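You operate a simulated robot arm through the tools that you are given. There is no shell and no other tool.

You run a simulated robot arm. Do the job below in one go: nothing can be reset, and whatever is moved stays where it is left.

TASK
Set the sealer's heat so that the white meter reads 150 degrees.
Fine: switch on, slide the meter in, try a stroke, set the dial, try again, slide it out, switch off.

It is judged by the outcome, as a careful person would: the job done as asked, and still so three seconds after it is handed in. It fails if anything else is knocked over, pushed out of place, dropped, spilled or broken.

THE ROBOT
A 7-joint arm with a two-finger parallel gripper, fixed in place. Base frame: the origin is at the foot of the arm, x ahead of it, y to its left, z up. Units: m, rad, N and s.
With the tool pointing down near the work surface it reaches from about 0.28 to 0.72 m from the base axis. Its first joint turns from -2.897 to 2.897 rad. Payload 1.57 kg.
The tool frame sits at the grasp point between the pads (the TCP): z along the fingers, y along the line on which they close. The tips reach 0.03 m beyond it. Largest opening 0.08 m; finger width 0.017, thickness 0.012; the body of the gripper, 0.04 by 0.082 m, starts 0.08 m behind the TCP.
Orientation is that of the tool frame in the base frame, as a unit quaternion [x, y, z, w]. With the fingers straight down and closing along the base's y, the tool's x points along the base's -x, its y along +y and its z along -z.

THE INTERFACE
- The arm moves only by the tool arm_command. Its argument "steps" is a list of rows, each a list of 7 numbers: the gripper command, from -1 (shut) to 1 (fully open), values between in proportion, then the shift along the tool's x, y, z in mm, then the turn, a rotation vector about the tool's x, y, z in rad. In form: [[jaw, tx, ty, tz, ax, ay, az], ...]. A call has 1 to 20 rows; each row is the pose to reach, as a shift and turn from the pose commanded when the call began, along the tool's axes at that moment. A row lasts 0.2 s, in which the tool goes at most 0.05 m and 0.15 rad; a call with a longer step from one row to the next is refused whole, and so is a gripper value outside its range. A pose out of reach is approached as far as the arm can. The call stops where the force on the tool passes 90 N (or 10 N more than at its start, if that is more) or the arm is blocked; 0.2 s more then pass. The fingers move at their own pace (about 0.072 m/s each) and stop on an object; they squeeze with about 21 N. The grip force told is the motor's: it shows also when the fingers shut on nothing. Time passes only in rows, and 0.2 s behind the last, so rows that repeat a pose let the fingers close. It gives the time, the measured TCP pose, the force on the tool (base axes), the opening and the grip force at its end, in the units of the frame above (readings bear some noise), with the torque about the TCP (base axes, N m) and any sound that the robot's microphone picked up.
- Cameras (640 x 400 px; columns grow to the right, rows downward): "scene" is fixed at [0.3942, 0.6539, 1.7995]; the picture's right is [-1.00, 0.01, 0.00], its down [0.01, 0.93, -0.38] and it looks along [-0.00, -0.38, -0.93] (base axes); focal length 288 px, centre (320, 200). "wrist" rides on the gripper at [0.072, -0.007, -0.122] in the tool frame; the picture's right is [0.09, 1.00, 0.00], its down [-0.84, 0.08, -0.54] and it looks along [-0.54, 0.05, 0.84] (tool axes); focal length 238 px, centre (320, 200). There is no depth. A picture from a camera that has moved, and an enlarged one, comes with that camera's place and axes in the base frame and with its lens. The place of the scene camera against the robot may be out by one fixed shift of up to 0.012 m in any direction.
- capture(camera): a new picture of that camera. The clock stands still meanwhile.
- lift_body(by): slides the trunk up (or, below 0, down) by that many m; the arm rides with it, the base frame stays. It gives what a move gives, with no picture.
- zoom(camera, box): a new picture of the part [left, top, right, bottom] of that camera's present view, enlarged. The clock stands still meanwhile.
- hand_in(): hands the job in; it is judged then, once.

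Nothing tells you positions but the pictures and the camera data. Unless the task says otherwise, let go and move clear before handing in.

The tools are called after "Call:" as name(argument=value, ...) on one line, values as JSON. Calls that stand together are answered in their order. arm_command: Moves the arm, as the interface text tells. Its arguments: {"type":"object","properties":{"steps":{"type":"array","items":{"type":"array","items":{"type":"number"}}}},"required":["steps"]} The other tools are called the same way: lift_body (by) slides the trunk up or down; capture (camera) takes a picture; zoom (camera, box) takes an enlarged picture of a part of a camera's view; hand_in () hands the job in.

At the start:

```text
time_s: 0.0
tool_pos: [0.2474, 0.3082, 1.4079]
ee_rot: [0.001, 1.0, -0.002, -0.002]
contact_force: [0.3, -0.1, -0.4]
wrist_torque: [0.01, -0.03, -0.04]
finger_gap: 0.0799
gripper_force: 0.1
trunk travel left (down, up): [-0.115, 0.0]
```

scene: 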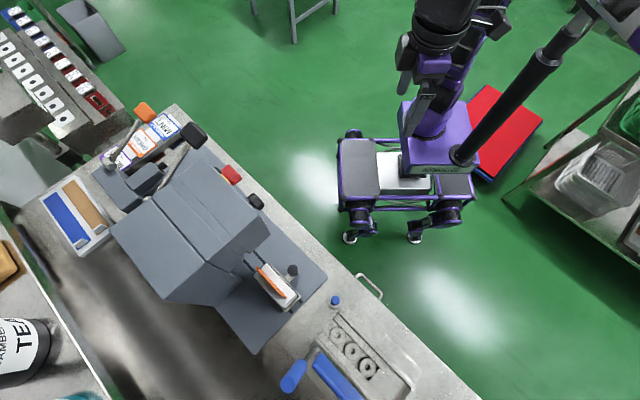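
wrist: 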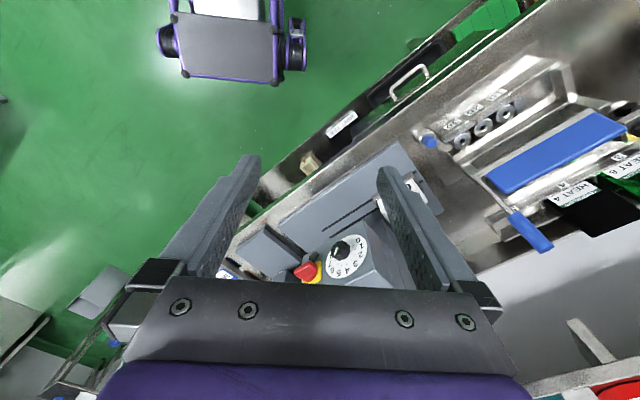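

I see a bench with a grey tray sealer, a red switch and a dial on its front, and several meters and objects around it. I'll look closer before moving anything.

Call:
zoom(camera="scene", box=[80, 90, 340, 360])

Call:
zoom(camera="wrist", box=[200, 130, 460, 290])

Call:
zoom(camera="scene", box=[200, 220, 340, 320])

Call:
zoom(camera="scene", box=[80, 90, 280, 220])

Call:
zoom(camera="wrist", box=[400, 60, 640, 260])

```text
1.48 times, centred on (210, 225) of scene
camera zoom: at [0.3942, 0.6539, 1.7995], right [-1.0, 0.01, 0.0], down [0.01, 0.93, -0.38], along [0.0, -0.38, -0.93], focal length 427 px, centre (483, 163)
```

zoom: 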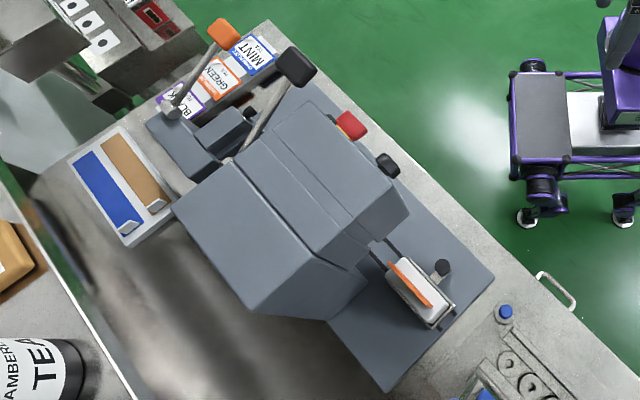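

```text
2.46 times, centred on (330, 210) of wrist
camera zoom: at [0.1757, 0.303, 1.5297], right [-0.09, 1.0, 0.0], down [0.84, 0.08, 0.54], along [0.54, 0.05, -0.84], focal length 587 px, centre (295, 175)
```

zoom: 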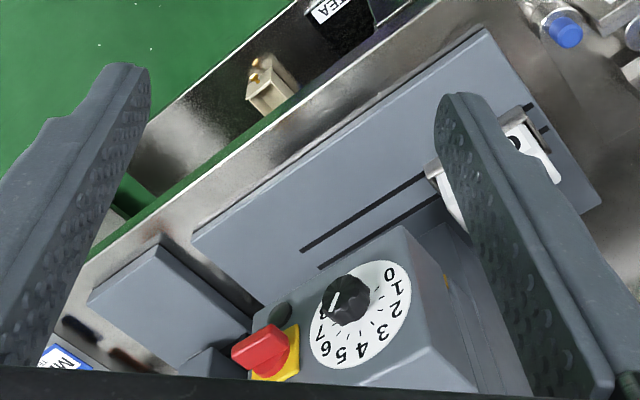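

```text
4.00 times, centred on (270, 270) of scene
camera zoom: at [0.3942, 0.6539, 1.7995], right [-1.0, 0.01, 0.0], down [0.01, 0.93, -0.38], along [0.0, -0.38, -0.93], focal length 1152 px, centre (520, -80)
```

zoom: 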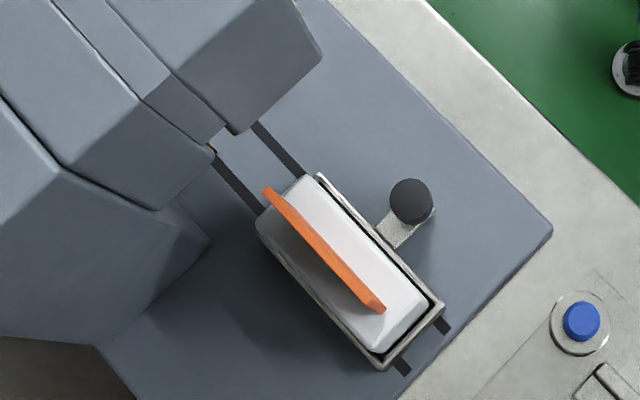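

```text
3.08 times, centred on (180, 155) of scene
camera zoom: at [0.3942, 0.6539, 1.7995], right [-1.0, 0.01, 0.0], down [0.01, 0.93, -0.38], along [0.0, -0.38, -0.93], focal length 886 px, centre (751, 338)
```

zoom: 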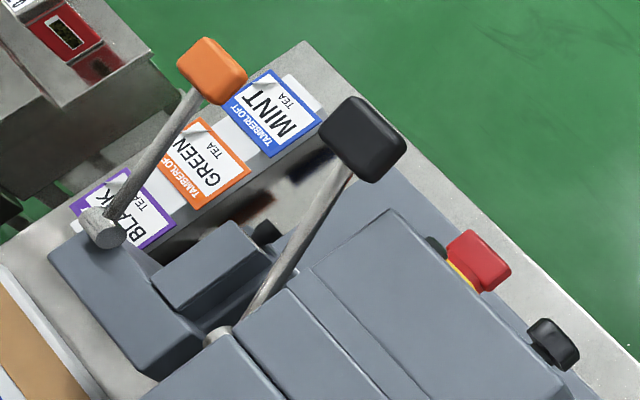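

```text
2.00 times, centred on (520, 160) of wrist
camera zoom: at [0.1757, 0.303, 1.5297], right [-0.09, 1.0, 0.0], down [0.84, 0.08, 0.54], along [0.54, 0.05, -0.84], focal length 477 px, centre (-80, 280)
```

zoom: 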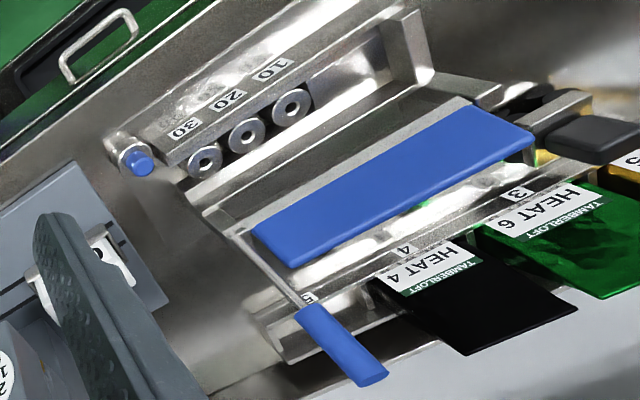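

The sealer stands diagonally on the bench (surface near z≈0.92). The red switch is about (0.62, 0.32, 1.15), the dial knob about (0.55, 0.39, 1.15), and the meter sits on a sliding carriage to the right. I'll zoom in on the details before moving.

Call:
zoom(camera="wrist", box=[290, 220, 390, 285])

Call:
zoom(camera="wrist", box=[370, 150, 450, 220])

Call:
zoom(camera="scene", box=[150, 120, 300, 220])

Call:
zoom(camera="scene", box=[300, 0, 560, 200])

```text
6.15 times, centred on (340, 252) of wrist
camera zoom: at [0.1757, 0.303, 1.5297], right [-0.09, 1.0, 0.0], down [0.84, 0.08, 0.54], along [0.54, 0.05, -0.84], focal length 1467 px, centre (197, -123)
```

zoom: 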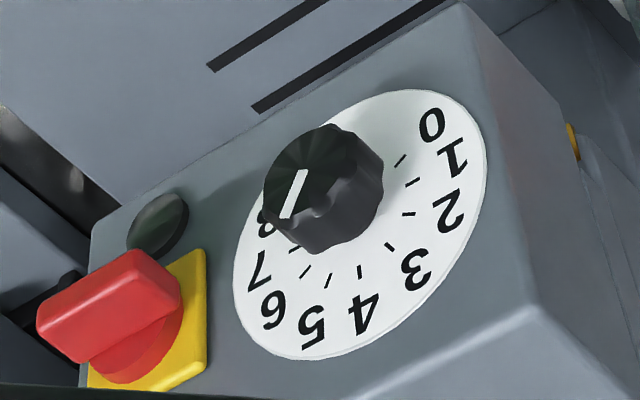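

```text
5.71 times, centred on (410, 185) of wrist
camera zoom: at [0.1757, 0.303, 1.5297], right [-0.09, 1.0, 0.0], down [0.84, 0.08, 0.54], along [0.54, 0.05, -0.84], focal length 1362 px, centre (-194, 286)
```

zoom: 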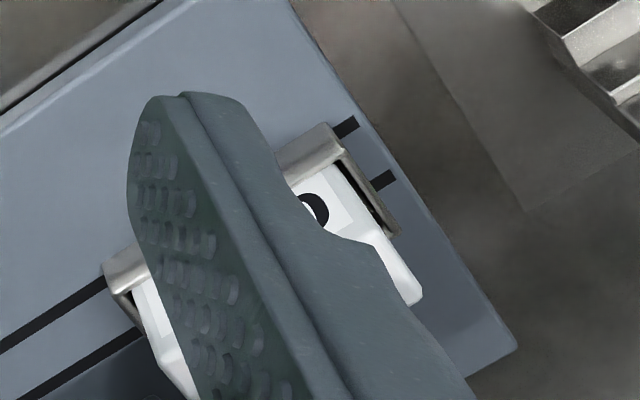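

```text
4.00 times, centred on (225, 170) of scene
camera zoom: at [0.3942, 0.6539, 1.7995], right [-1.0, 0.01, 0.0], down [0.01, 0.93, -0.38], along [0.0, -0.38, -0.93], focal length 1152 px, centre (700, 320)
```

zoom: 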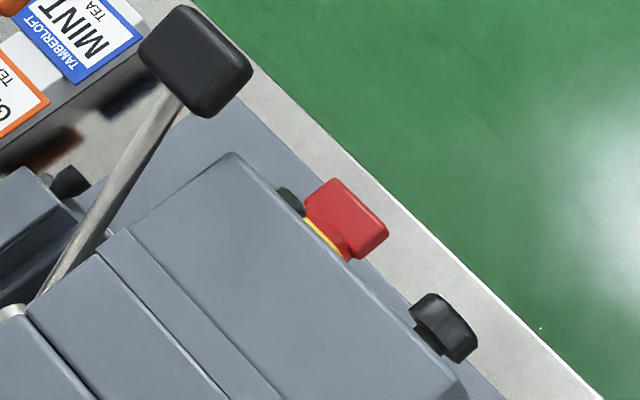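

```text
2.00 times, centred on (430, 100) of scene
camera zoom: at [0.3942, 0.6539, 1.7995], right [-1.0, 0.01, 0.0], down [0.01, 0.93, -0.38], along [0.0, -0.38, -0.93], focal length 576 px, centre (100, 400)
```

zoom: 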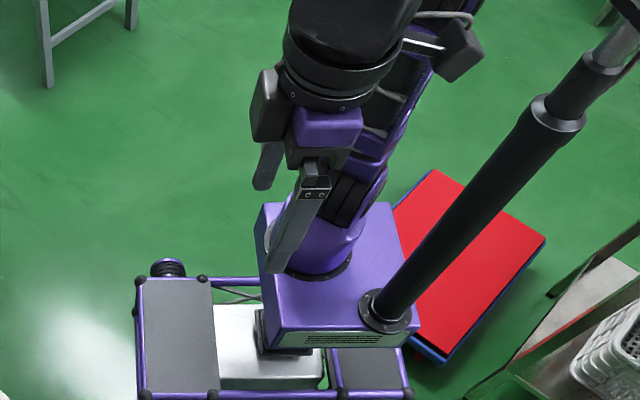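

The dial currently points near 8, the lever's black handle is on the machine's far right, and the meter carriage is on the left. I'll turn the wrist camera to face the machine squarely while staying high above everything.

Call:
arm_command(steps=[[1, -14, -23, 0, 0, 0, -0.131], [1, -28, -46, 0, 0, 0, -0.262], [1, -42, -69, 0, 0, 0, -0.393], [1, -55, -92, 0, 0, 0, -0.524], [1, -69, -115, 0, 0, 0, -0.655], [1, -83, -138, 0, 0, 0, -0.785]])

Call:
capture(camera="wrist")

```text
time_s: 1.4
tool_pos: [0.3321, 0.1711, 1.4069]
ee_rot: [-0.383, 0.924, -0.001, -0.002]
contact_force: [0.3, 0.3, 0.1]
wrist_torque: [-0.02, -0.02, 0.01]
finger_gap: 0.08
gripper_force: 0.0
trunk travel left (down, up): [-0.115, 0.0]
```

```text
taken
camera wrist: at [0.2865, 0.1165, 1.5291], right [-0.77, 0.64, 0.0], down [0.54, 0.65, 0.54], along [0.34, 0.41, -0.84], focal length 238 px, centre (320, 200)
```

wrist: 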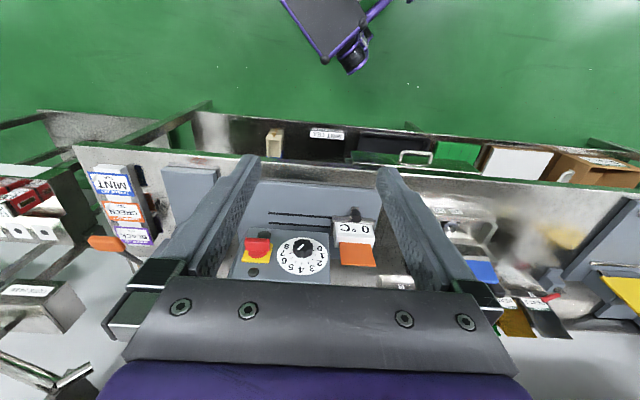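

Call:
zoom(camera="wrist", box=[230, 180, 400, 290])

Call:
zoom(camera="wrist", box=[60, 120, 260, 300])

Call:
capture(camera="scene")

```text
3.64 times, centred on (315, 235) of wrist
camera zoom: at [0.2865, 0.1165, 1.5291], right [-0.77, 0.64, 0.0], down [0.54, 0.65, 0.54], along [0.34, 0.41, -0.84], focal length 867 px, centre (338, 73)
```

zoom: 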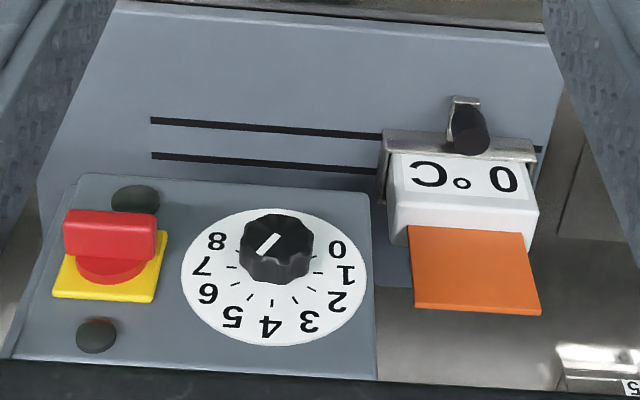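

```text
2.22 times, centred on (160, 210) of wrist
camera zoom: at [0.2865, 0.1165, 1.5291], right [-0.77, 0.64, 0.0], down [0.54, 0.65, 0.54], along [0.34, 0.41, -0.84], focal length 530 px, centre (676, 178)
```

zoom: 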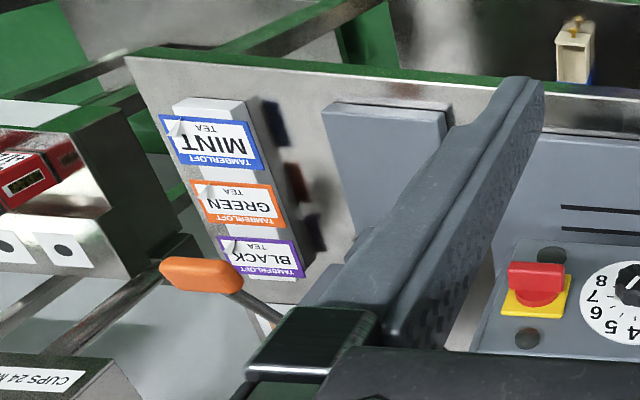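

```text
taken
```

scene: 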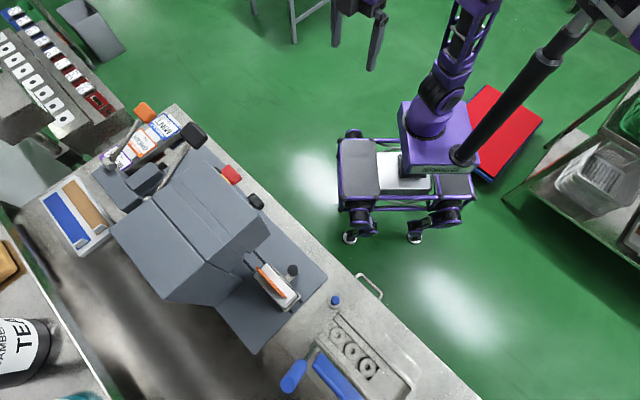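

The meter shows "0 °C", the dial points at roughly 5.4 (30° per number), and the head overhangs the slots that the carriage runs in. I'll tilt the camera and move right to inspect the lever and the front panel.

Call:
arm_command(steps=[[1, 5, -31, 10, 0, -0.1, 0], [1, 10, -62, 20, 0, -0.2, 0], [1, 15, -93, 35, 0, -0.3, 0], [1, 20, -124, 50, 0, -0.4, 0], [1, 25, -155, 65, 0, -0.5, 0], [1, 30, -186, 80, 0, -0.6, 0]])

Call:
capture(camera="wrist")

```text
time_s: 2.8
tool_pos: [0.4428, 0.017, 1.3261]
ee_rot: [-0.366, 0.883, 0.112, 0.273]
contact_force: [-0.1, 0.4, -0.9]
wrist_torque: [-0.02, -0.03, 0.02]
finger_gap: 0.0799
gripper_force: 0.0
trunk travel left (down, up): [-0.115, 0.0]
```

```text
taken
camera wrist: at [0.3565, -0.0773, 1.3869], right [-0.76, 0.65, -0.05], down [0.22, 0.33, 0.92], along [0.62, 0.68, -0.39], focal length 238 px, centre (320, 200)
```

wrist: 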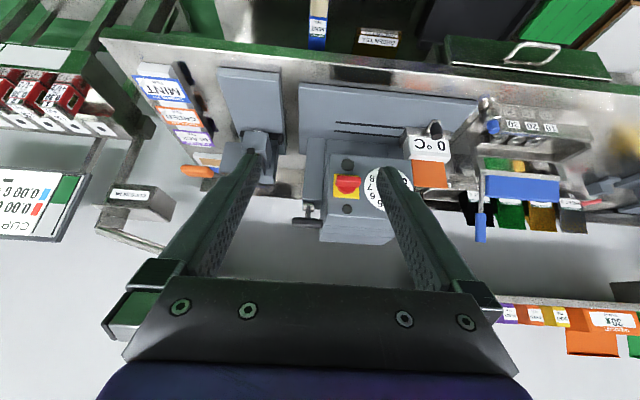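

Call:
zoom(camera="wrist", box=[220, 100, 400, 260])

Call:
zoom(camera="wrist", box=[380, 90, 620, 260])

```text
2.50 times, centred on (310, 180) of wrist
camera zoom: at [0.3565, -0.0773, 1.3869], right [-0.76, 0.65, -0.05], down [0.22, 0.33, 0.92], along [0.62, 0.68, -0.39], focal length 596 px, centre (345, 250)
```

zoom: 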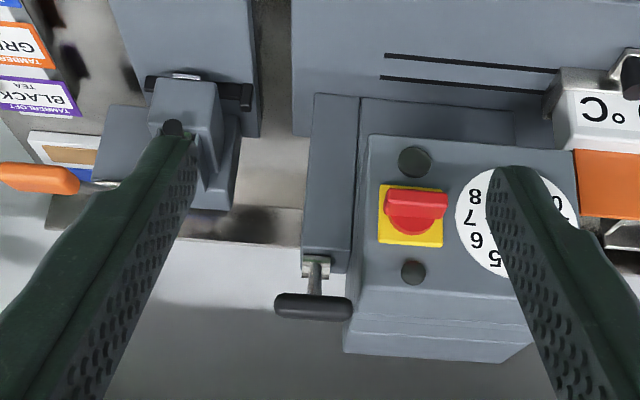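

```text
2.35 times, centred on (500, 175) of wrist
camera zoom: at [0.3565, -0.0773, 1.3869], right [-0.76, 0.65, -0.05], down [0.22, 0.33, 0.92], along [0.62, 0.68, -0.39], focal length 561 px, centre (-104, 259)
```

zoom: 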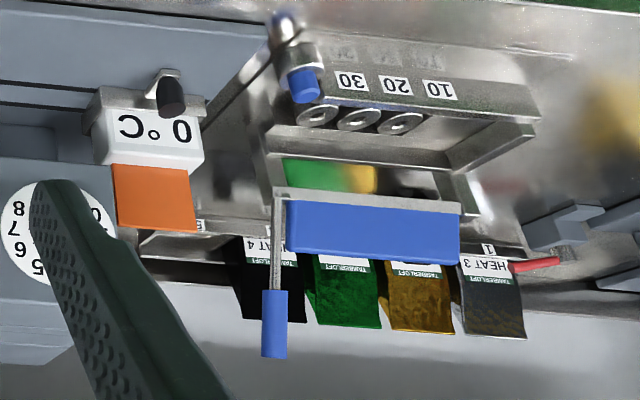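

The lever has a black T-handle at about (0.684, 0.248, 1.233), to the right of the head. I'll zoom in on the switch and dial.

Call:
zoom(camera="wrist", box=[300, 145, 400, 215])

Call:
zoom(camera="wrist", box=[280, 180, 380, 250])

```text
5.71 times, centred on (350, 180) of wrist
camera zoom: at [0.3565, -0.0773, 1.3869], right [-0.76, 0.65, -0.05], down [0.22, 0.33, 0.92], along [0.62, 0.68, -0.39], focal length 1362 px, centre (149, 314)
```

zoom: 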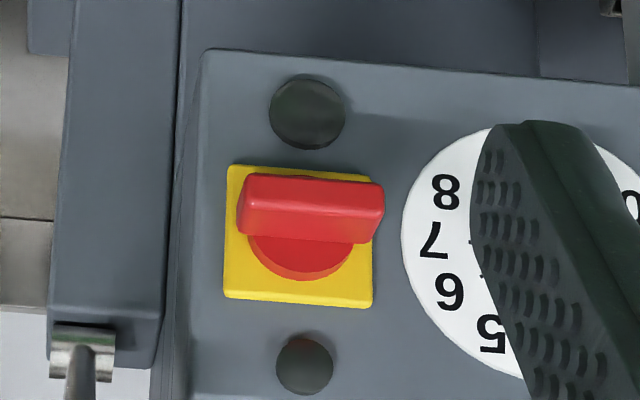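

```text
5.71 times, centred on (330, 215) of wrist
camera zoom: at [0.3565, -0.0773, 1.3869], right [-0.76, 0.65, -0.05], down [0.22, 0.33, 0.92], along [0.62, 0.68, -0.39], focal length 1362 px, centre (263, 114)
```

zoom: 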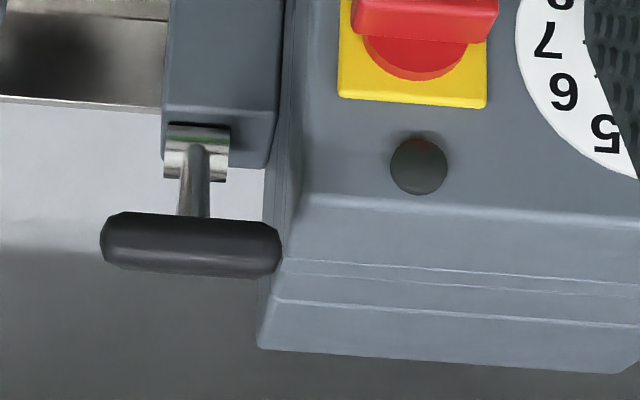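

The red switch bar lies horizontally, about 55 mm long and 20 mm thick, and I take that to be off. I'll level the tool in front of the switch, staying back from the panel, and check that the wrist can roll.

Call:
arm_command(steps=[[1, 6.8, 10.3, 28.9, 0, -0.139, 0], [1, 13.6, 20.6, 57.8, 0, -0.277, 0], [1, 20.4, 30.9, 86.7, 0, -0.416, 0], [1, 27.3, 41.1, 115.7, 0, -0.555, 0], [1, 34.1, 51.4, 144.6, 0, -0.694, 0], [1, 40.9, 61.7, 173.5, 0, -0.832, 0], [1, 47.7, 72, 202.4, 0, -0.971, 0]])

Call:
capture(camera="wrist")

Call:
capture(camera="scene")

```text
time_s: 4.4
tool_pos: [0.4463, 0.1179, 1.1328]
ee_rot: [-0.271, 0.653, 0.27, 0.653]
contact_force: [0.0, -0.7, -0.4]
wrist_torque: [-0.03, -0.03, -0.01]
finger_gap: 0.0798
gripper_force: 0.0
out of reach, approached as far as the arm can: row 7
trunk travel left (down, up): [-0.115, 0.0]
```

```text
taken
camera wrist: at [0.3642, 0.0279, 1.0611], right [-0.7, 0.7, -0.09], down [-0.44, -0.33, 0.84], along [0.56, 0.63, 0.54], focal length 238 px, centre (320, 200)
```

wrist: 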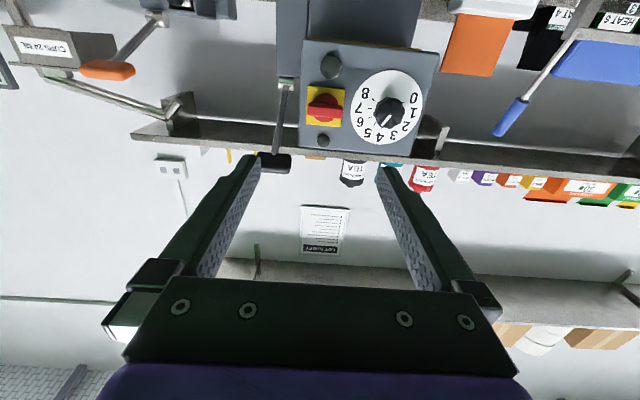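

```text
taken
```

scene: 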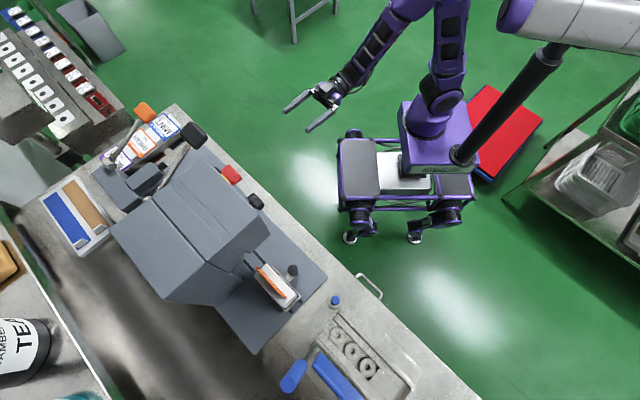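

Call:
zoom(camera="wrist", box=[290, 50, 440, 150])

Call:
zoom(camera="wrist", box=[340, 60, 430, 150])

```text
4.00 times, centred on (365, 100) of wrist
camera zoom: at [0.3642, 0.0279, 1.0611], right [-0.7, 0.7, -0.09], down [-0.44, -0.33, 0.84], along [0.56, 0.63, 0.54], focal length 953 px, centre (140, 600)
```

zoom: 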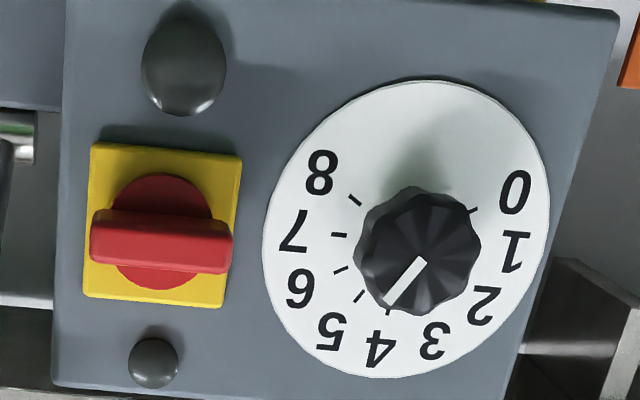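

```text
4.44 times, centred on (385, 105) of wrist
camera zoom: at [0.3642, 0.0279, 1.0611], right [-0.7, 0.7, -0.09], down [-0.44, -0.33, 0.84], along [0.56, 0.63, 0.54], focal length 1059 px, centre (31, 622)
```

zoom: 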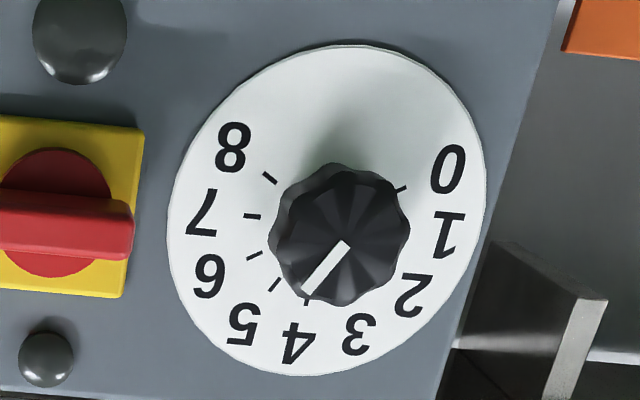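

From straight on, the dial pointer reads about 5.15. Next I'll roll the wrist 90° so the fingers close vertically on the red bar, then check that the pose was reached.

Call:
arm_command(steps=[[1, 0, 0, 0, 0, 0, -0.143], [1, 0, 0, 0, 0, 0, -0.286], [1, 0, 0, 0, 0, 0, -0.428], [1, 0, 0, 0, 0, 0, -0.571], [1, 0, 0, 0, 0, 0, -0.714], [1, 0, 0, 0, 0, 0, -0.857], [1, 0, 0, 0, 0, 0, -1.0], [1, 0, 0, 0, 0, 0, -1.142], [1, 0, 0, 0, 0, 0, -1.285], [1, 0, 0, 0, 0, 0, -1.428], [1, 0, 0, 0, 0, 0, -1.571]])

Call:
capture(camera="wrist")

```text
time_s: 6.8
tool_pos: [0.4583, 0.1751, 1.1882]
ee_rot: [0.658, -0.284, 0.268, -0.644]
contact_force: [0.3, 0.1, 0.8]
wrist_torque: [-0.02, -0.01, 0.02]
finger_gap: 0.0802
gripper_force: 0.1
out of reach, approached as far as the arm can: row 6, 7, 8, 9, 10, 11
trunk travel left (down, up): [-0.115, 0.0]
```

```text
taken
camera wrist: at [0.4201, 0.0391, 1.1973], right [0.04, -0.08, -1.0], down [-0.97, 0.22, -0.05], along [0.23, 0.97, -0.07], focal length 238 px, centre (320, 200)
```

wrist: 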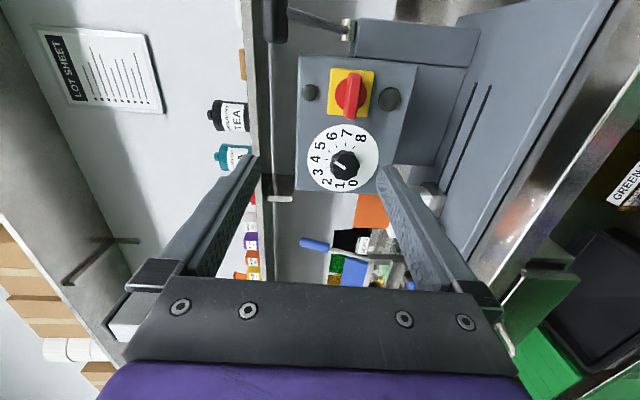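

The orientation was reached but the position drifted about 8 cm, so this close-in pose is out of reach. I'll see if it becomes reachable farther out, keeping well short of the panel.

Call:
arm_command(steps=[[1, 0, 0, 35, 0, 0, 0], [1, 0, 0, 70, 0, 0, 0], [1, 0, 0, 100, 0, 0, 0], [1, 0, 0, 100, 0, 0, 0]])

Call:
capture(camera="scene")

```text
time_s: 7.8
tool_pos: [0.5244, 0.2459, 1.2092]
ee_rot: [0.658, -0.276, 0.268, -0.648]
contact_force: [0.0, 1.2, 0.9]
wrist_torque: [0.03, 0.0, -0.02]
finger_gap: 0.0803
gripper_force: 0.0
out of reach, approached as far as the arm can: row 1, 2, 3, 4
trunk travel left (down, up): [-0.115, 0.0]
```

```text
taken
```

scene: 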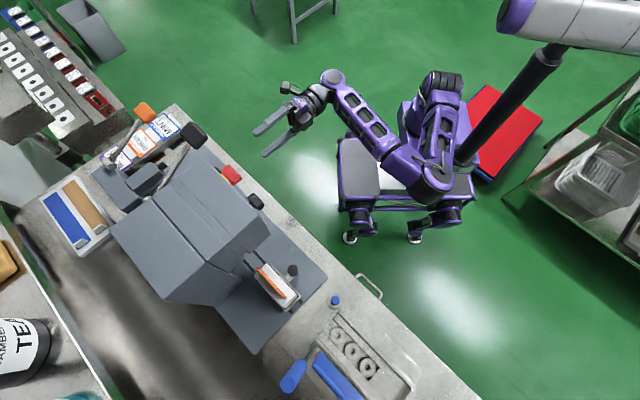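

Rolling this way doesn't reach, so I'll go back and roll the other way instead.

Call:
arm_command(steps=[[1, 0, 0, -10, 0, 0, 0.143], [1, 0, 0, -20, 0, 0, 0.286], [1, 0, 0, -30, 0, 0, 0.428], [1, 0, 0, -40, 0, 0, 0.571], [1, 0, 0, -50, 0, 0, 0.714], [1, 0, 0, -50, 0, 0, 0.857], [1, 0, 0, -50, 0, 0, 1.0], [1, 0, 0, -50, 0, 0, 1.142], [1, 0, 0, -50, 0, 0, 1.285], [1, 0, 0, -50, 0, 0, 1.428], [1, 0, 0, -50, 0, 0, 1.571]])

Call:
arm_command(steps=[[1, 0, 0, 0, 0, 0, 0.143], [1, 0, 0, 0, 0, 0, 0.286], [1, 0, 0, 0, 0, 0, 0.428], [1, 0, 0, 0, 0, 0, 0.571], [1, 0, 0, 0, 0, 0, 0.714], [1, 0, 0, 0, 0, 0, 0.857], [1, 0, 0, 0, 0, 0, 1.0], [1, 0, 0, 0, 0, 0, 1.142], [1, 0, 0, 0, 0, 0, 1.285], [1, 0, 0, 0, 0, 0, 1.428], [1, 0, 0, 0, 0, 0, 1.571]])

Call:
capture(camera="scene")

Call:
capture(camera="wrist")

```text
time_s: 10.2
tool_pos: [0.4887, 0.2094, 1.2089]
ee_rot: [-0.27, 0.654, 0.27, 0.653]
contact_force: [-0.4, 1.3, 0.1]
wrist_torque: [0.0, -0.01, -0.02]
finger_gap: 0.0799
gripper_force: 0.0
trunk travel left (down, up): [-0.115, 0.0]
```

```text
time_s: 11.2
tool_pos: [0.4943, 0.2171, 1.1622]
ee_rot: [-0.119, 0.745, 0.373, 0.54]
contact_force: [0.3, 0.1, 0.1]
wrist_torque: [0.01, -0.01, 0.01]
finger_gap: 0.0801
gripper_force: 0.1
trunk travel left (down, up): [-0.115, 0.0]
stopped in row 5: the arm was blocked; the commanded pose is now the measured one
```

```text
taken
```

scene: 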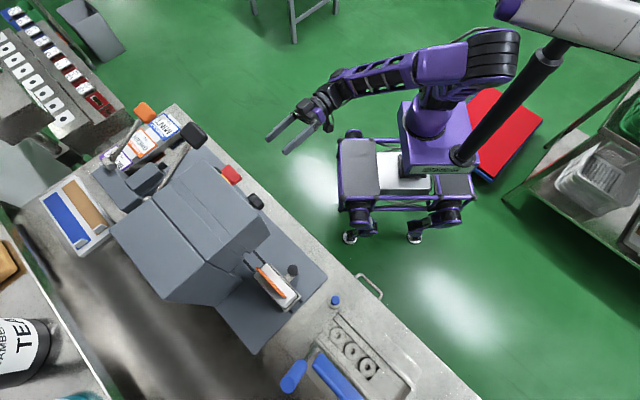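

```text
taken
camera wrist: at [0.3825, 0.1464, 1.1136], right [-0.61, 0.71, 0.34], down [-0.11, -0.51, 0.86], along [0.78, 0.49, 0.39], focal length 238 px, centre (320, 200)
```

wrist: 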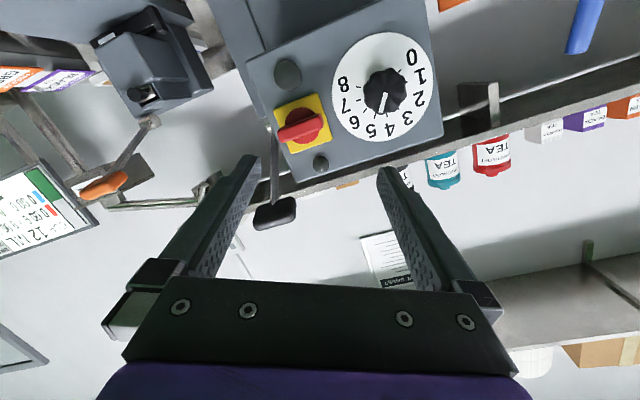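

The elbow was blocked, apparently by the robot's own mast, after the contorted roll. I'll retreat and return to the earlier high tool-down pose to recover a clean arm posture.

Call:
arm_command(steps=[[1, -10, 0, -30, 0, 0, -0.11], [1, -20, 0, -60, 0, 0, -0.22], [1, -30, 0, -90, 0, 0, -0.33], [1, -40, 0, -110, 0, 0, -0.44]])

Call:
capture(camera="scene")

```text
time_s: 12.2
tool_pos: [0.4311, 0.1335, 1.2154]
ee_rot: [-0.277, 0.699, 0.249, 0.61]
contact_force: [-0.2, 0.1, -0.7]
wrist_torque: [-0.02, 0.01, -0.01]
finger_gap: 0.0798
gripper_force: 0.1
trunk travel left (down, up): [-0.115, 0.0]
```

```text
taken
```

scene: 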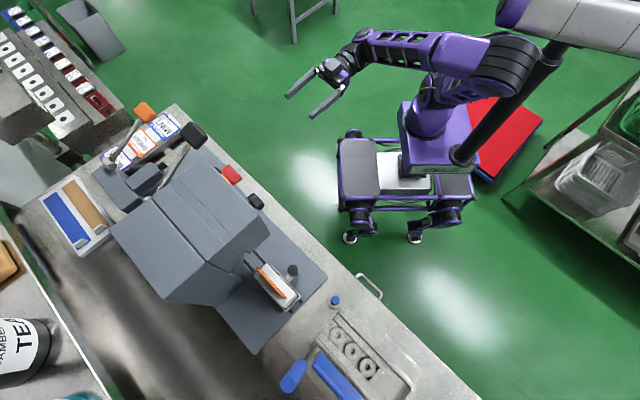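

Call:
arm_command(steps=[[1, -20, 0, -6, 0, 0.14, 0], [1, -40, 0, -12, 0, 0.28, 0], [1, -60, 0, -18, 0, 0.42, 0], [1, -80, 0, -24, 0, 0.56, 0], [1, -100, 0, -30, 0, 0.7, 0], [1, -120, 0, -36, 0, 0.84, 0], [1, -140, 0, -42, 0, 0.98, 0], [1, -160, 0, -48, 0, 1.12, 0], [1, -180, 0, -54, 0, 1.26, 0], [1, -200, 0, -60, 0, 1.4, 0]])

Call:
capture(camera="scene")

```text
time_s: 14.4
tool_pos: [0.4109, 0.1131, 1.4096]
ee_rot: [-0.37, 0.927, 0.024, 0.046]
contact_force: [0.8, 0.8, -0.8]
wrist_torque: [-0.08, 0.04, 0.03]
finger_gap: 0.0801
gripper_force: 0.0
out of reach, approached as far as the arm can: row 10
trunk travel left (down, up): [-0.115, 0.0]
```

```text
taken
```

scene: 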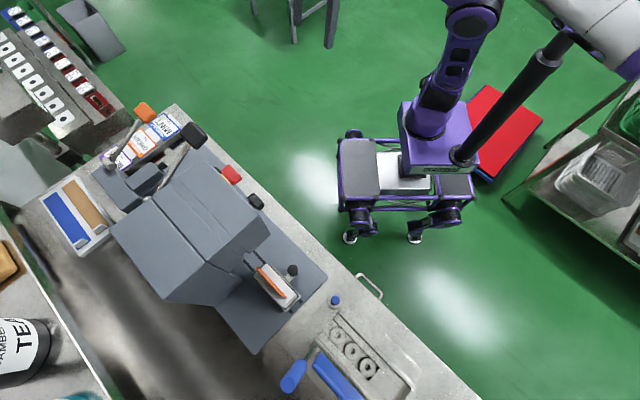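

The arm is back in its clean elbow-up posture. I'll level the tool again in front of the switch without the roll, since the positive roll direction should have room.

Call:
arm_command(steps=[[1, -5.1, -1.5, 27.8, 0, -0.147, 0], [1, -10.3, -3, 55.5, 0, -0.293, 0], [1, -15.4, -4.6, 83.3, 0, -0.44, 0], [1, -20.5, -6.1, 111, 0, -0.587, 0], [1, -25.7, -7.6, 138.8, 0, -0.734, 0], [1, -30.8, -9.1, 166.6, 0, -0.88, 0], [1, -35.9, -10.6, 194.3, 0, -1.027, 0], [1, -41, -12.2, 222.1, 0, -1.174, 0], [1, -46.2, -13.7, 249.8, 0, -1.32, 0], [1, -51.3, -15.2, 277.6, 0, -1.467, 0], [1, -51.3, -15.2, 277.6, 0, -1.467, 0]])

Call:
capture(camera="wrist")

Call:
capture(camera="scene")

```text
time_s: 16.8
tool_pos: [0.4744, 0.1563, 1.1419]
ee_rot: [-0.256, 0.656, 0.268, 0.657]
contact_force: [0.5, 0.9, -0.2]
wrist_torque: [0.01, 0.01, 0.02]
finger_gap: 0.0799
gripper_force: 0.0
trunk travel left (down, up): [-0.115, 0.0]
```

```text
taken
camera wrist: at [0.3904, 0.0687, 1.0691], right [-0.69, 0.72, -0.08], down [-0.44, -0.33, 0.83], along [0.58, 0.61, 0.55], focal length 238 px, centre (320, 200)
```

wrist: 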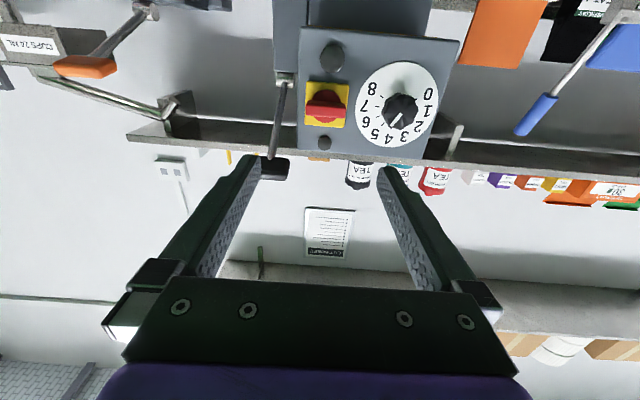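

```text
taken
```

scene: 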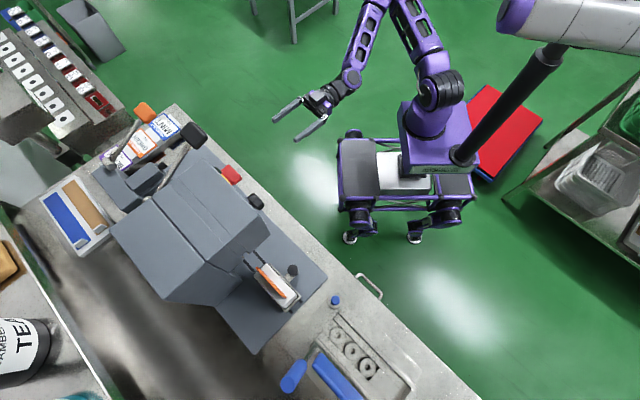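

Call:
arm_command(steps=[[1, 0, 0, 30, -0.013, 0, 0], [1, 0, 0, 62, -0.026, 0, 0], [1, 0, 0, 94, -0.026, 0, 0], [1, 0, 0, 94, -0.026, 0, 0]])

Call:
capture(camera="wrist")

Call:
zoom(camera="wrist", box=[260, 20, 480, 160])

```text
time_s: 17.8
tool_pos: [0.545, 0.2234, 1.1427]
ee_rot: [-0.265, 0.653, 0.275, 0.654]
contact_force: [0.1, -0.7, -0.1]
wrist_torque: [0.01, 0.0, 0.02]
finger_gap: 0.0799
gripper_force: 0.0
trunk travel left (down, up): [-0.115, 0.0]
```

```text
taken
camera wrist: at [0.4622, 0.1342, 1.07], right [-0.7, 0.71, -0.08], down [-0.43, -0.34, 0.83], along [0.56, 0.62, 0.55], focal length 238 px, centre (320, 200)
```

wrist: 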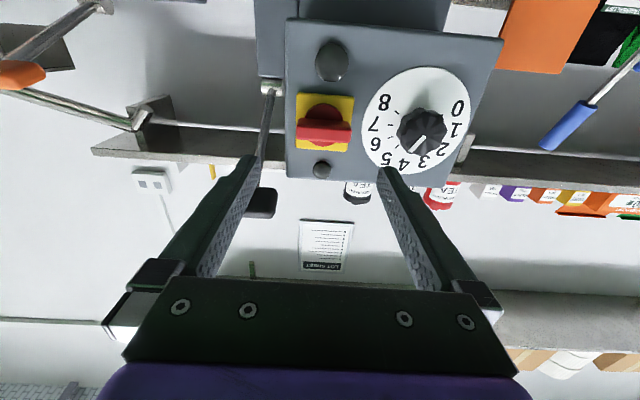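

```text
2.86 times, centred on (370, 90) of wrist
camera zoom: at [0.4622, 0.1342, 1.07], right [-0.7, 0.71, -0.08], down [-0.43, -0.34, 0.83], along [0.56, 0.62, 0.55], focal length 681 px, centre (177, 514)
```

zoom: 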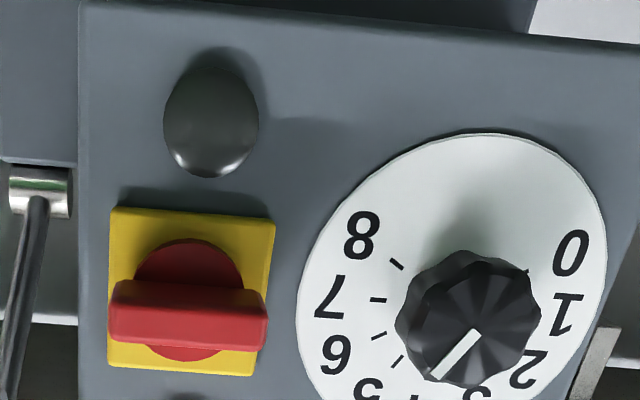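

The switch bar centre is about u≈0.2235, z≈1.142, with its front face at v≈0.640 (in the bench-aligned frame). I'll move in with the open fingers straddling the bar's ends, without closing yet, and check.

Call:
arm_command(steps=[[1, 0, 4, 25, 0, 0, 0], [1, 0, 4, 50, 0, 0, 0], [1, 0, 4, 75, 0, 0, 0], [1, 0, 4, 94, 0, 0, 0], [1, 0, 4, 94, 0, 0, 0]])

Call:
capture(camera="wrist")

Call:
zoom(camera="scene", box=[180, 130, 320, 230])

```text
time_s: 19.0
tool_pos: [0.6088, 0.2922, 1.1427]
ee_rot: [-0.264, 0.653, 0.276, 0.654]
contact_force: [0.0, -0.2, 0.3]
wrist_torque: [0.02, -0.03, -0.03]
finger_gap: 0.08
gripper_force: 0.1
trunk travel left (down, up): [-0.115, 0.0]
```

```text
taken
camera wrist: at [0.5271, 0.2025, 1.07], right [-0.7, 0.71, -0.08], down [-0.43, -0.34, 0.83], along [0.56, 0.62, 0.55], focal length 238 px, centre (320, 200)
```

wrist: 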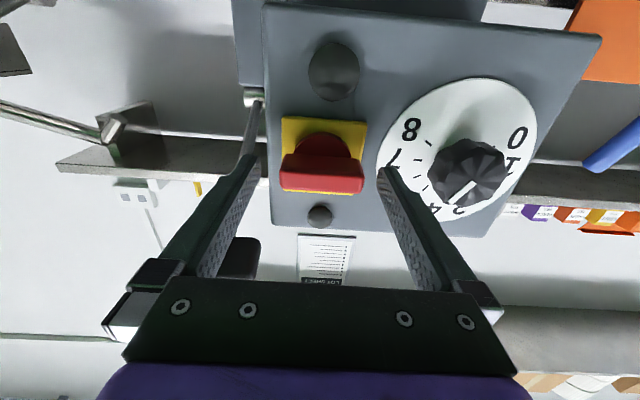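

```text
4.00 times, centred on (250, 180) of scene
camera zoom: at [0.3942, 0.6539, 1.7995], right [-1.0, 0.01, 0.0], down [0.01, 0.93, -0.38], along [0.0, -0.38, -0.93], focal length 1152 px, centre (600, 280)
```

zoom: 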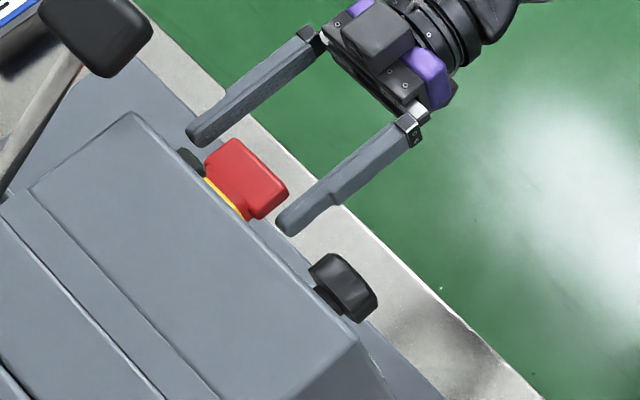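

The open fingers straddle the red bar cleanly. I'll close on it now.

Call:
arm_command(steps=[[-1, 0, 0, 0, 0, 0, 0], [-1, 0, 0, 0, 0, 0, 0], [-1, 0, 0, 0, 0, 0, 0]])

Call:
capture(camera="wrist")

```text
time_s: 19.8
tool_pos: [0.6083, 0.292, 1.1433]
ee_rot: [-0.265, 0.652, 0.277, 0.654]
contact_force: [-1.2, 4.1, 0.3]
wrist_torque: [0.13, -0.12, 0.18]
finger_gap: 0.0542
gripper_force: 44.9
trunk travel left (down, up): [-0.115, 0.0]
```

```text
taken
camera wrist: at [0.5264, 0.203, 1.0703], right [-0.71, 0.7, -0.08], down [-0.43, -0.34, 0.83], along [0.56, 0.62, 0.55], focal length 238 px, centre (320, 200)
```

wrist: 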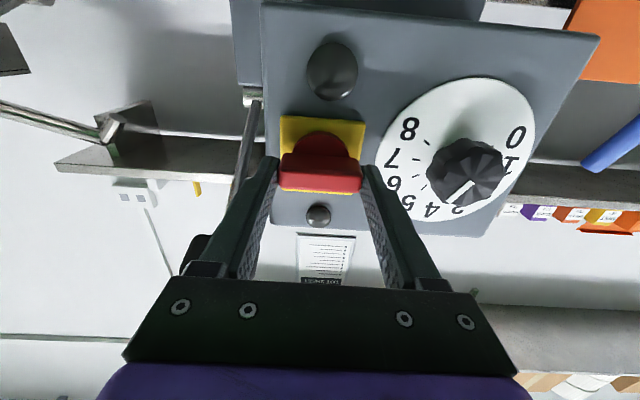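

The bar is gripped (54 mm). I'll turn it slightly clockwise and watch the torque.

Call:
arm_command(steps=[[-1, 0, 0, 0, 0, 0, 0.1], [-1, 0, 0, 0, 0, 0, 0.2], [-1, 0, 0, 0, 0, 0, 0.3]])

Call:
capture(camera="wrist")

```text
time_s: 20.6
tool_pos: [0.6085, 0.2913, 1.1436]
ee_rot: [-0.165, 0.685, 0.371, 0.604]
contact_force: [8.1, 17.5, 1.2]
wrist_torque: [-0.34, 0.25, -0.13]
finger_gap: 0.0536
gripper_force: 45.1
trunk travel left (down, up): [-0.115, 0.0]
```

```text
taken
camera wrist: at [0.5114, 0.2179, 1.0719], right [-0.69, 0.69, 0.22], down [-0.26, -0.52, 0.82], along [0.68, 0.51, 0.53], focal length 238 px, centre (320, 200)
```

wrist: 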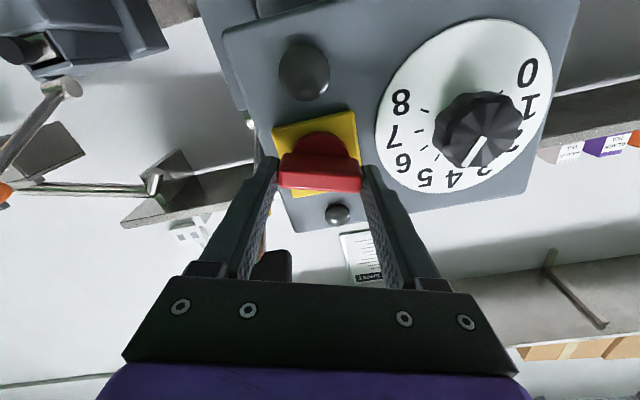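

The bar turns freely with the gripper. I'll continue to a quarter turn.

Call:
arm_command(steps=[[-1, 0, 0, 0, 0, 0, 0.12], [-1, 0, 0, 0, 0, 0, 0.24], [-1, 0, 0, 0, 0, 0, 0.36], [-1, 0, 0, 0, 0, 0, 0.48], [-1, 0, 0, 0, 0, 0, 0.6]])

Call:
capture(camera="wrist")

```text
time_s: 21.8
tool_pos: [0.6085, 0.2915, 1.1431]
ee_rot: [0.046, 0.705, 0.532, 0.467]
contact_force: [5.7, 19.2, -1.0]
wrist_torque: [-0.03, 0.04, -0.81]
finger_gap: 0.0542
gripper_force: 44.9
trunk travel left (down, up): [-0.115, 0.0]
```

```text
taken
camera wrist: at [0.4853, 0.2433, 1.093], right [-0.48, 0.48, 0.73], down [0.05, -0.82, 0.57], along [0.87, 0.31, 0.37], focal length 238 px, centre (320, 200)
```

wrist: 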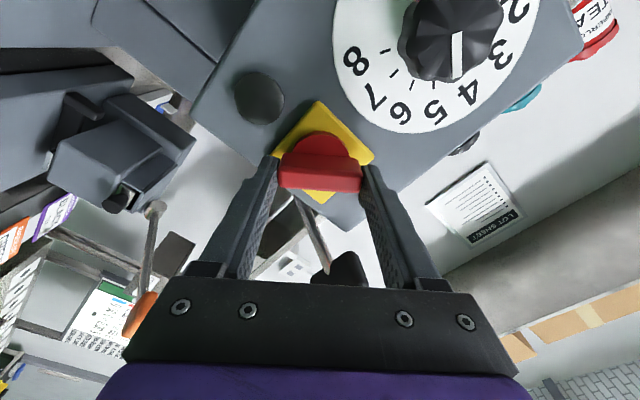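

Call:
arm_command(steps=[[-1, 0, 0, 0, 0, 0, 0.12], [-1, 0, 0, 0, 0, 0, 0.24], [-1, 0, 0, 0, 0, 0, 0.36], [-1, 0, 0, 0, 0, 0, 0.48], [-1, 0, 0, 0, 0, 0, 0.6], [-1, 0, 0, 0, 0, 0, 0.67]])

Call:
capture(camera="wrist")

```text
time_s: 23.2
tool_pos: [0.6076, 0.2908, 1.1423]
ee_rot: [0.274, 0.651, 0.656, 0.266]
contact_force: [9.3, 21.4, -7.9]
wrist_torque: [-0.84, -0.17, -0.4]
finger_gap: 0.0539
gripper_force: 45.1
trunk travel left (down, up): [-0.115, 0.0]
```

```text
taken
camera wrist: at [0.4718, 0.2564, 1.1356], right [-0.06, 0.05, 1.0], down [0.21, -0.98, 0.06], along [0.98, 0.21, 0.05], focal length 238 px, centre (320, 200)
```

wrist: 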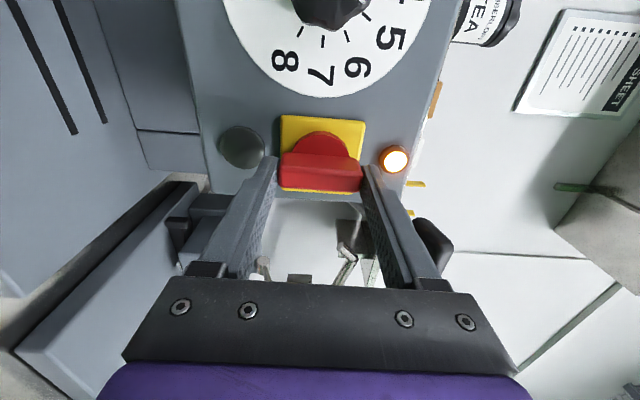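

The amber lamp above the switch is lit, so the sealer is on. I'll release the bar and back straight out.

Call:
arm_command(steps=[[1, 0, 0, 0, 0, 0, 0], [1, 0, 0, 0, 0, 0, 0], [1, 0, 0, -30, 0, 0, 0], [1, 0, 0, -65, 0, 0, 0], [1, 0, 0, -100, 0, 0, 0], [1, 0, 0, -140, 0, 0, 0]])

Call:
capture(camera="wrist")

Call:
capture(camera="scene")

```text
time_s: 24.6
tool_pos: [0.5087, 0.1898, 1.144]
ee_rot: [0.274, 0.649, 0.658, 0.268]
contact_force: [-0.1, 0.6, -0.3]
wrist_torque: [0.01, -0.03, -0.01]
finger_gap: 0.08
gripper_force: 0.0
trunk travel left (down, up): [-0.115, 0.0]
```

```text
taken
camera wrist: at [0.3718, 0.1553, 1.1371], right [-0.06, 0.05, 1.0], down [0.21, -0.98, 0.06], along [0.98, 0.21, 0.05], focal length 238 px, centre (320, 200)
```

wrist: 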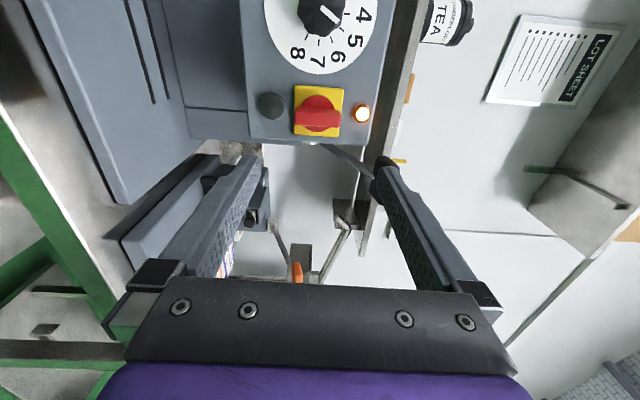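

```text
taken
```

scene: 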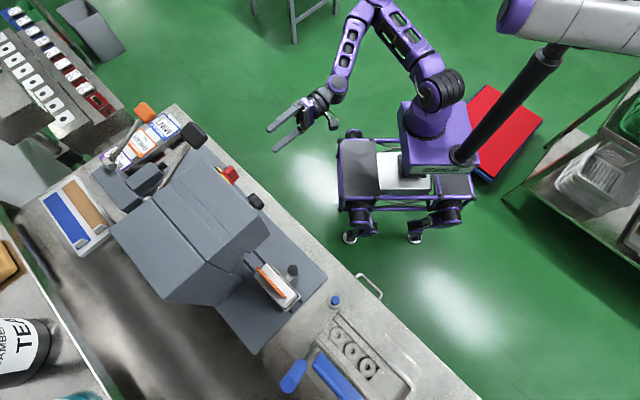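

The switch is on. Next I'll roll back and swing left to look closely at the meter carriage and its knob.

Call:
arm_command(steps=[[1, 0, 0, -8, 0, 0, -0.143], [1, 0, 0, -16, 0, 0, -0.286], [1, 0, 0, -24, 0, 0, -0.428], [1, 0, 0, -32, 0, 0, -0.571], [1, 0, 0, -40, 0, 0, -0.714], [1, 0, 0, -40, 0, 0, -0.857], [1, 0, 0, -40, 0, 0, -1.0], [1, 0, 0, -40, 0, 0, -1.142], [1, 0, 0, -40, 0, 0, -1.285], [1, 0, 0, -40, 0, 0, -1.428], [1, 0, 0, -40, 0, 0, -1.571]])

Call:
capture(camera="scene")

```text
time_s: 27.0
tool_pos: [0.4807, 0.1624, 1.1423]
ee_rot: [-0.266, 0.652, 0.276, 0.655]
contact_force: [-0.9, -0.3, 0.5]
wrist_torque: [-0.01, -0.04, 0.0]
finger_gap: 0.0798
gripper_force: 0.0
trunk travel left (down, up): [-0.115, 0.0]
```

```text
taken
```

scene: 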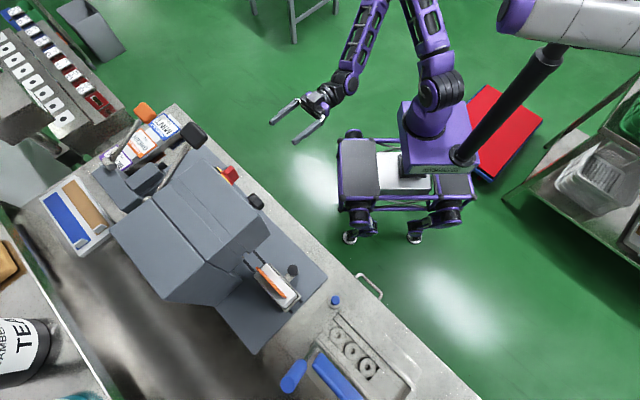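

Call:
arm_command(steps=[[1, -5, 42.5, 0, 0, 0.131, 0], [1, -10, 85, 0, 0, 0.262, 0], [1, -15, 127.5, 0, 0, 0.393, 0], [1, -20, 170, 0, 0, 0.524, 0], [1, -25, 212.5, 0, 0, 0.655, 0], [1, -30, 255, 0, 0, 0.785, 0]])

Call:
capture(camera="wrist")

Call:
zoom(camera="wrist", box=[230, 20, 430, 160])

```text
time_s: 28.4
tool_pos: [0.306, 0.3348, 1.1732]
ee_rot: [-0.342, 0.859, 0.151, 0.35]
contact_force: [-0.2, -0.7, 0.8]
wrist_torque: [0.0, 0.02, -0.01]
finger_gap: 0.08
gripper_force: 0.0
trunk travel left (down, up): [-0.115, 0.0]
```

```text
taken
camera wrist: at [0.2126, 0.2351, 1.2087], right [-0.74, 0.67, -0.04], down [0.11, 0.19, 0.98], along [0.67, 0.71, -0.21], focal length 238 px, centre (320, 200)
```

wrist: 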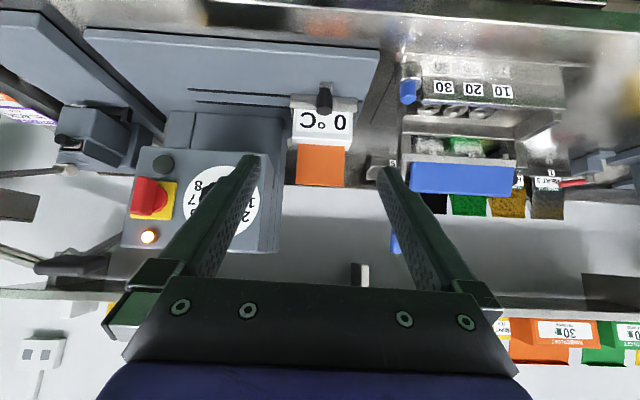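

```text
2.86 times, centred on (330, 90) of wrist
camera zoom: at [0.2126, 0.2351, 1.2087], right [-0.74, 0.67, -0.04], down [0.11, 0.19, 0.98], along [0.67, 0.71, -0.21], focal length 681 px, centre (291, 514)
```

zoom: 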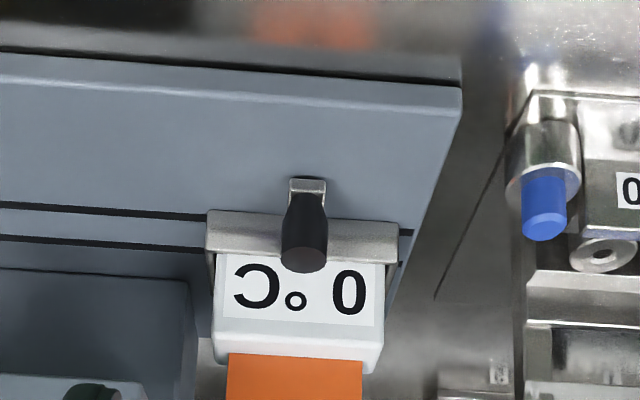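

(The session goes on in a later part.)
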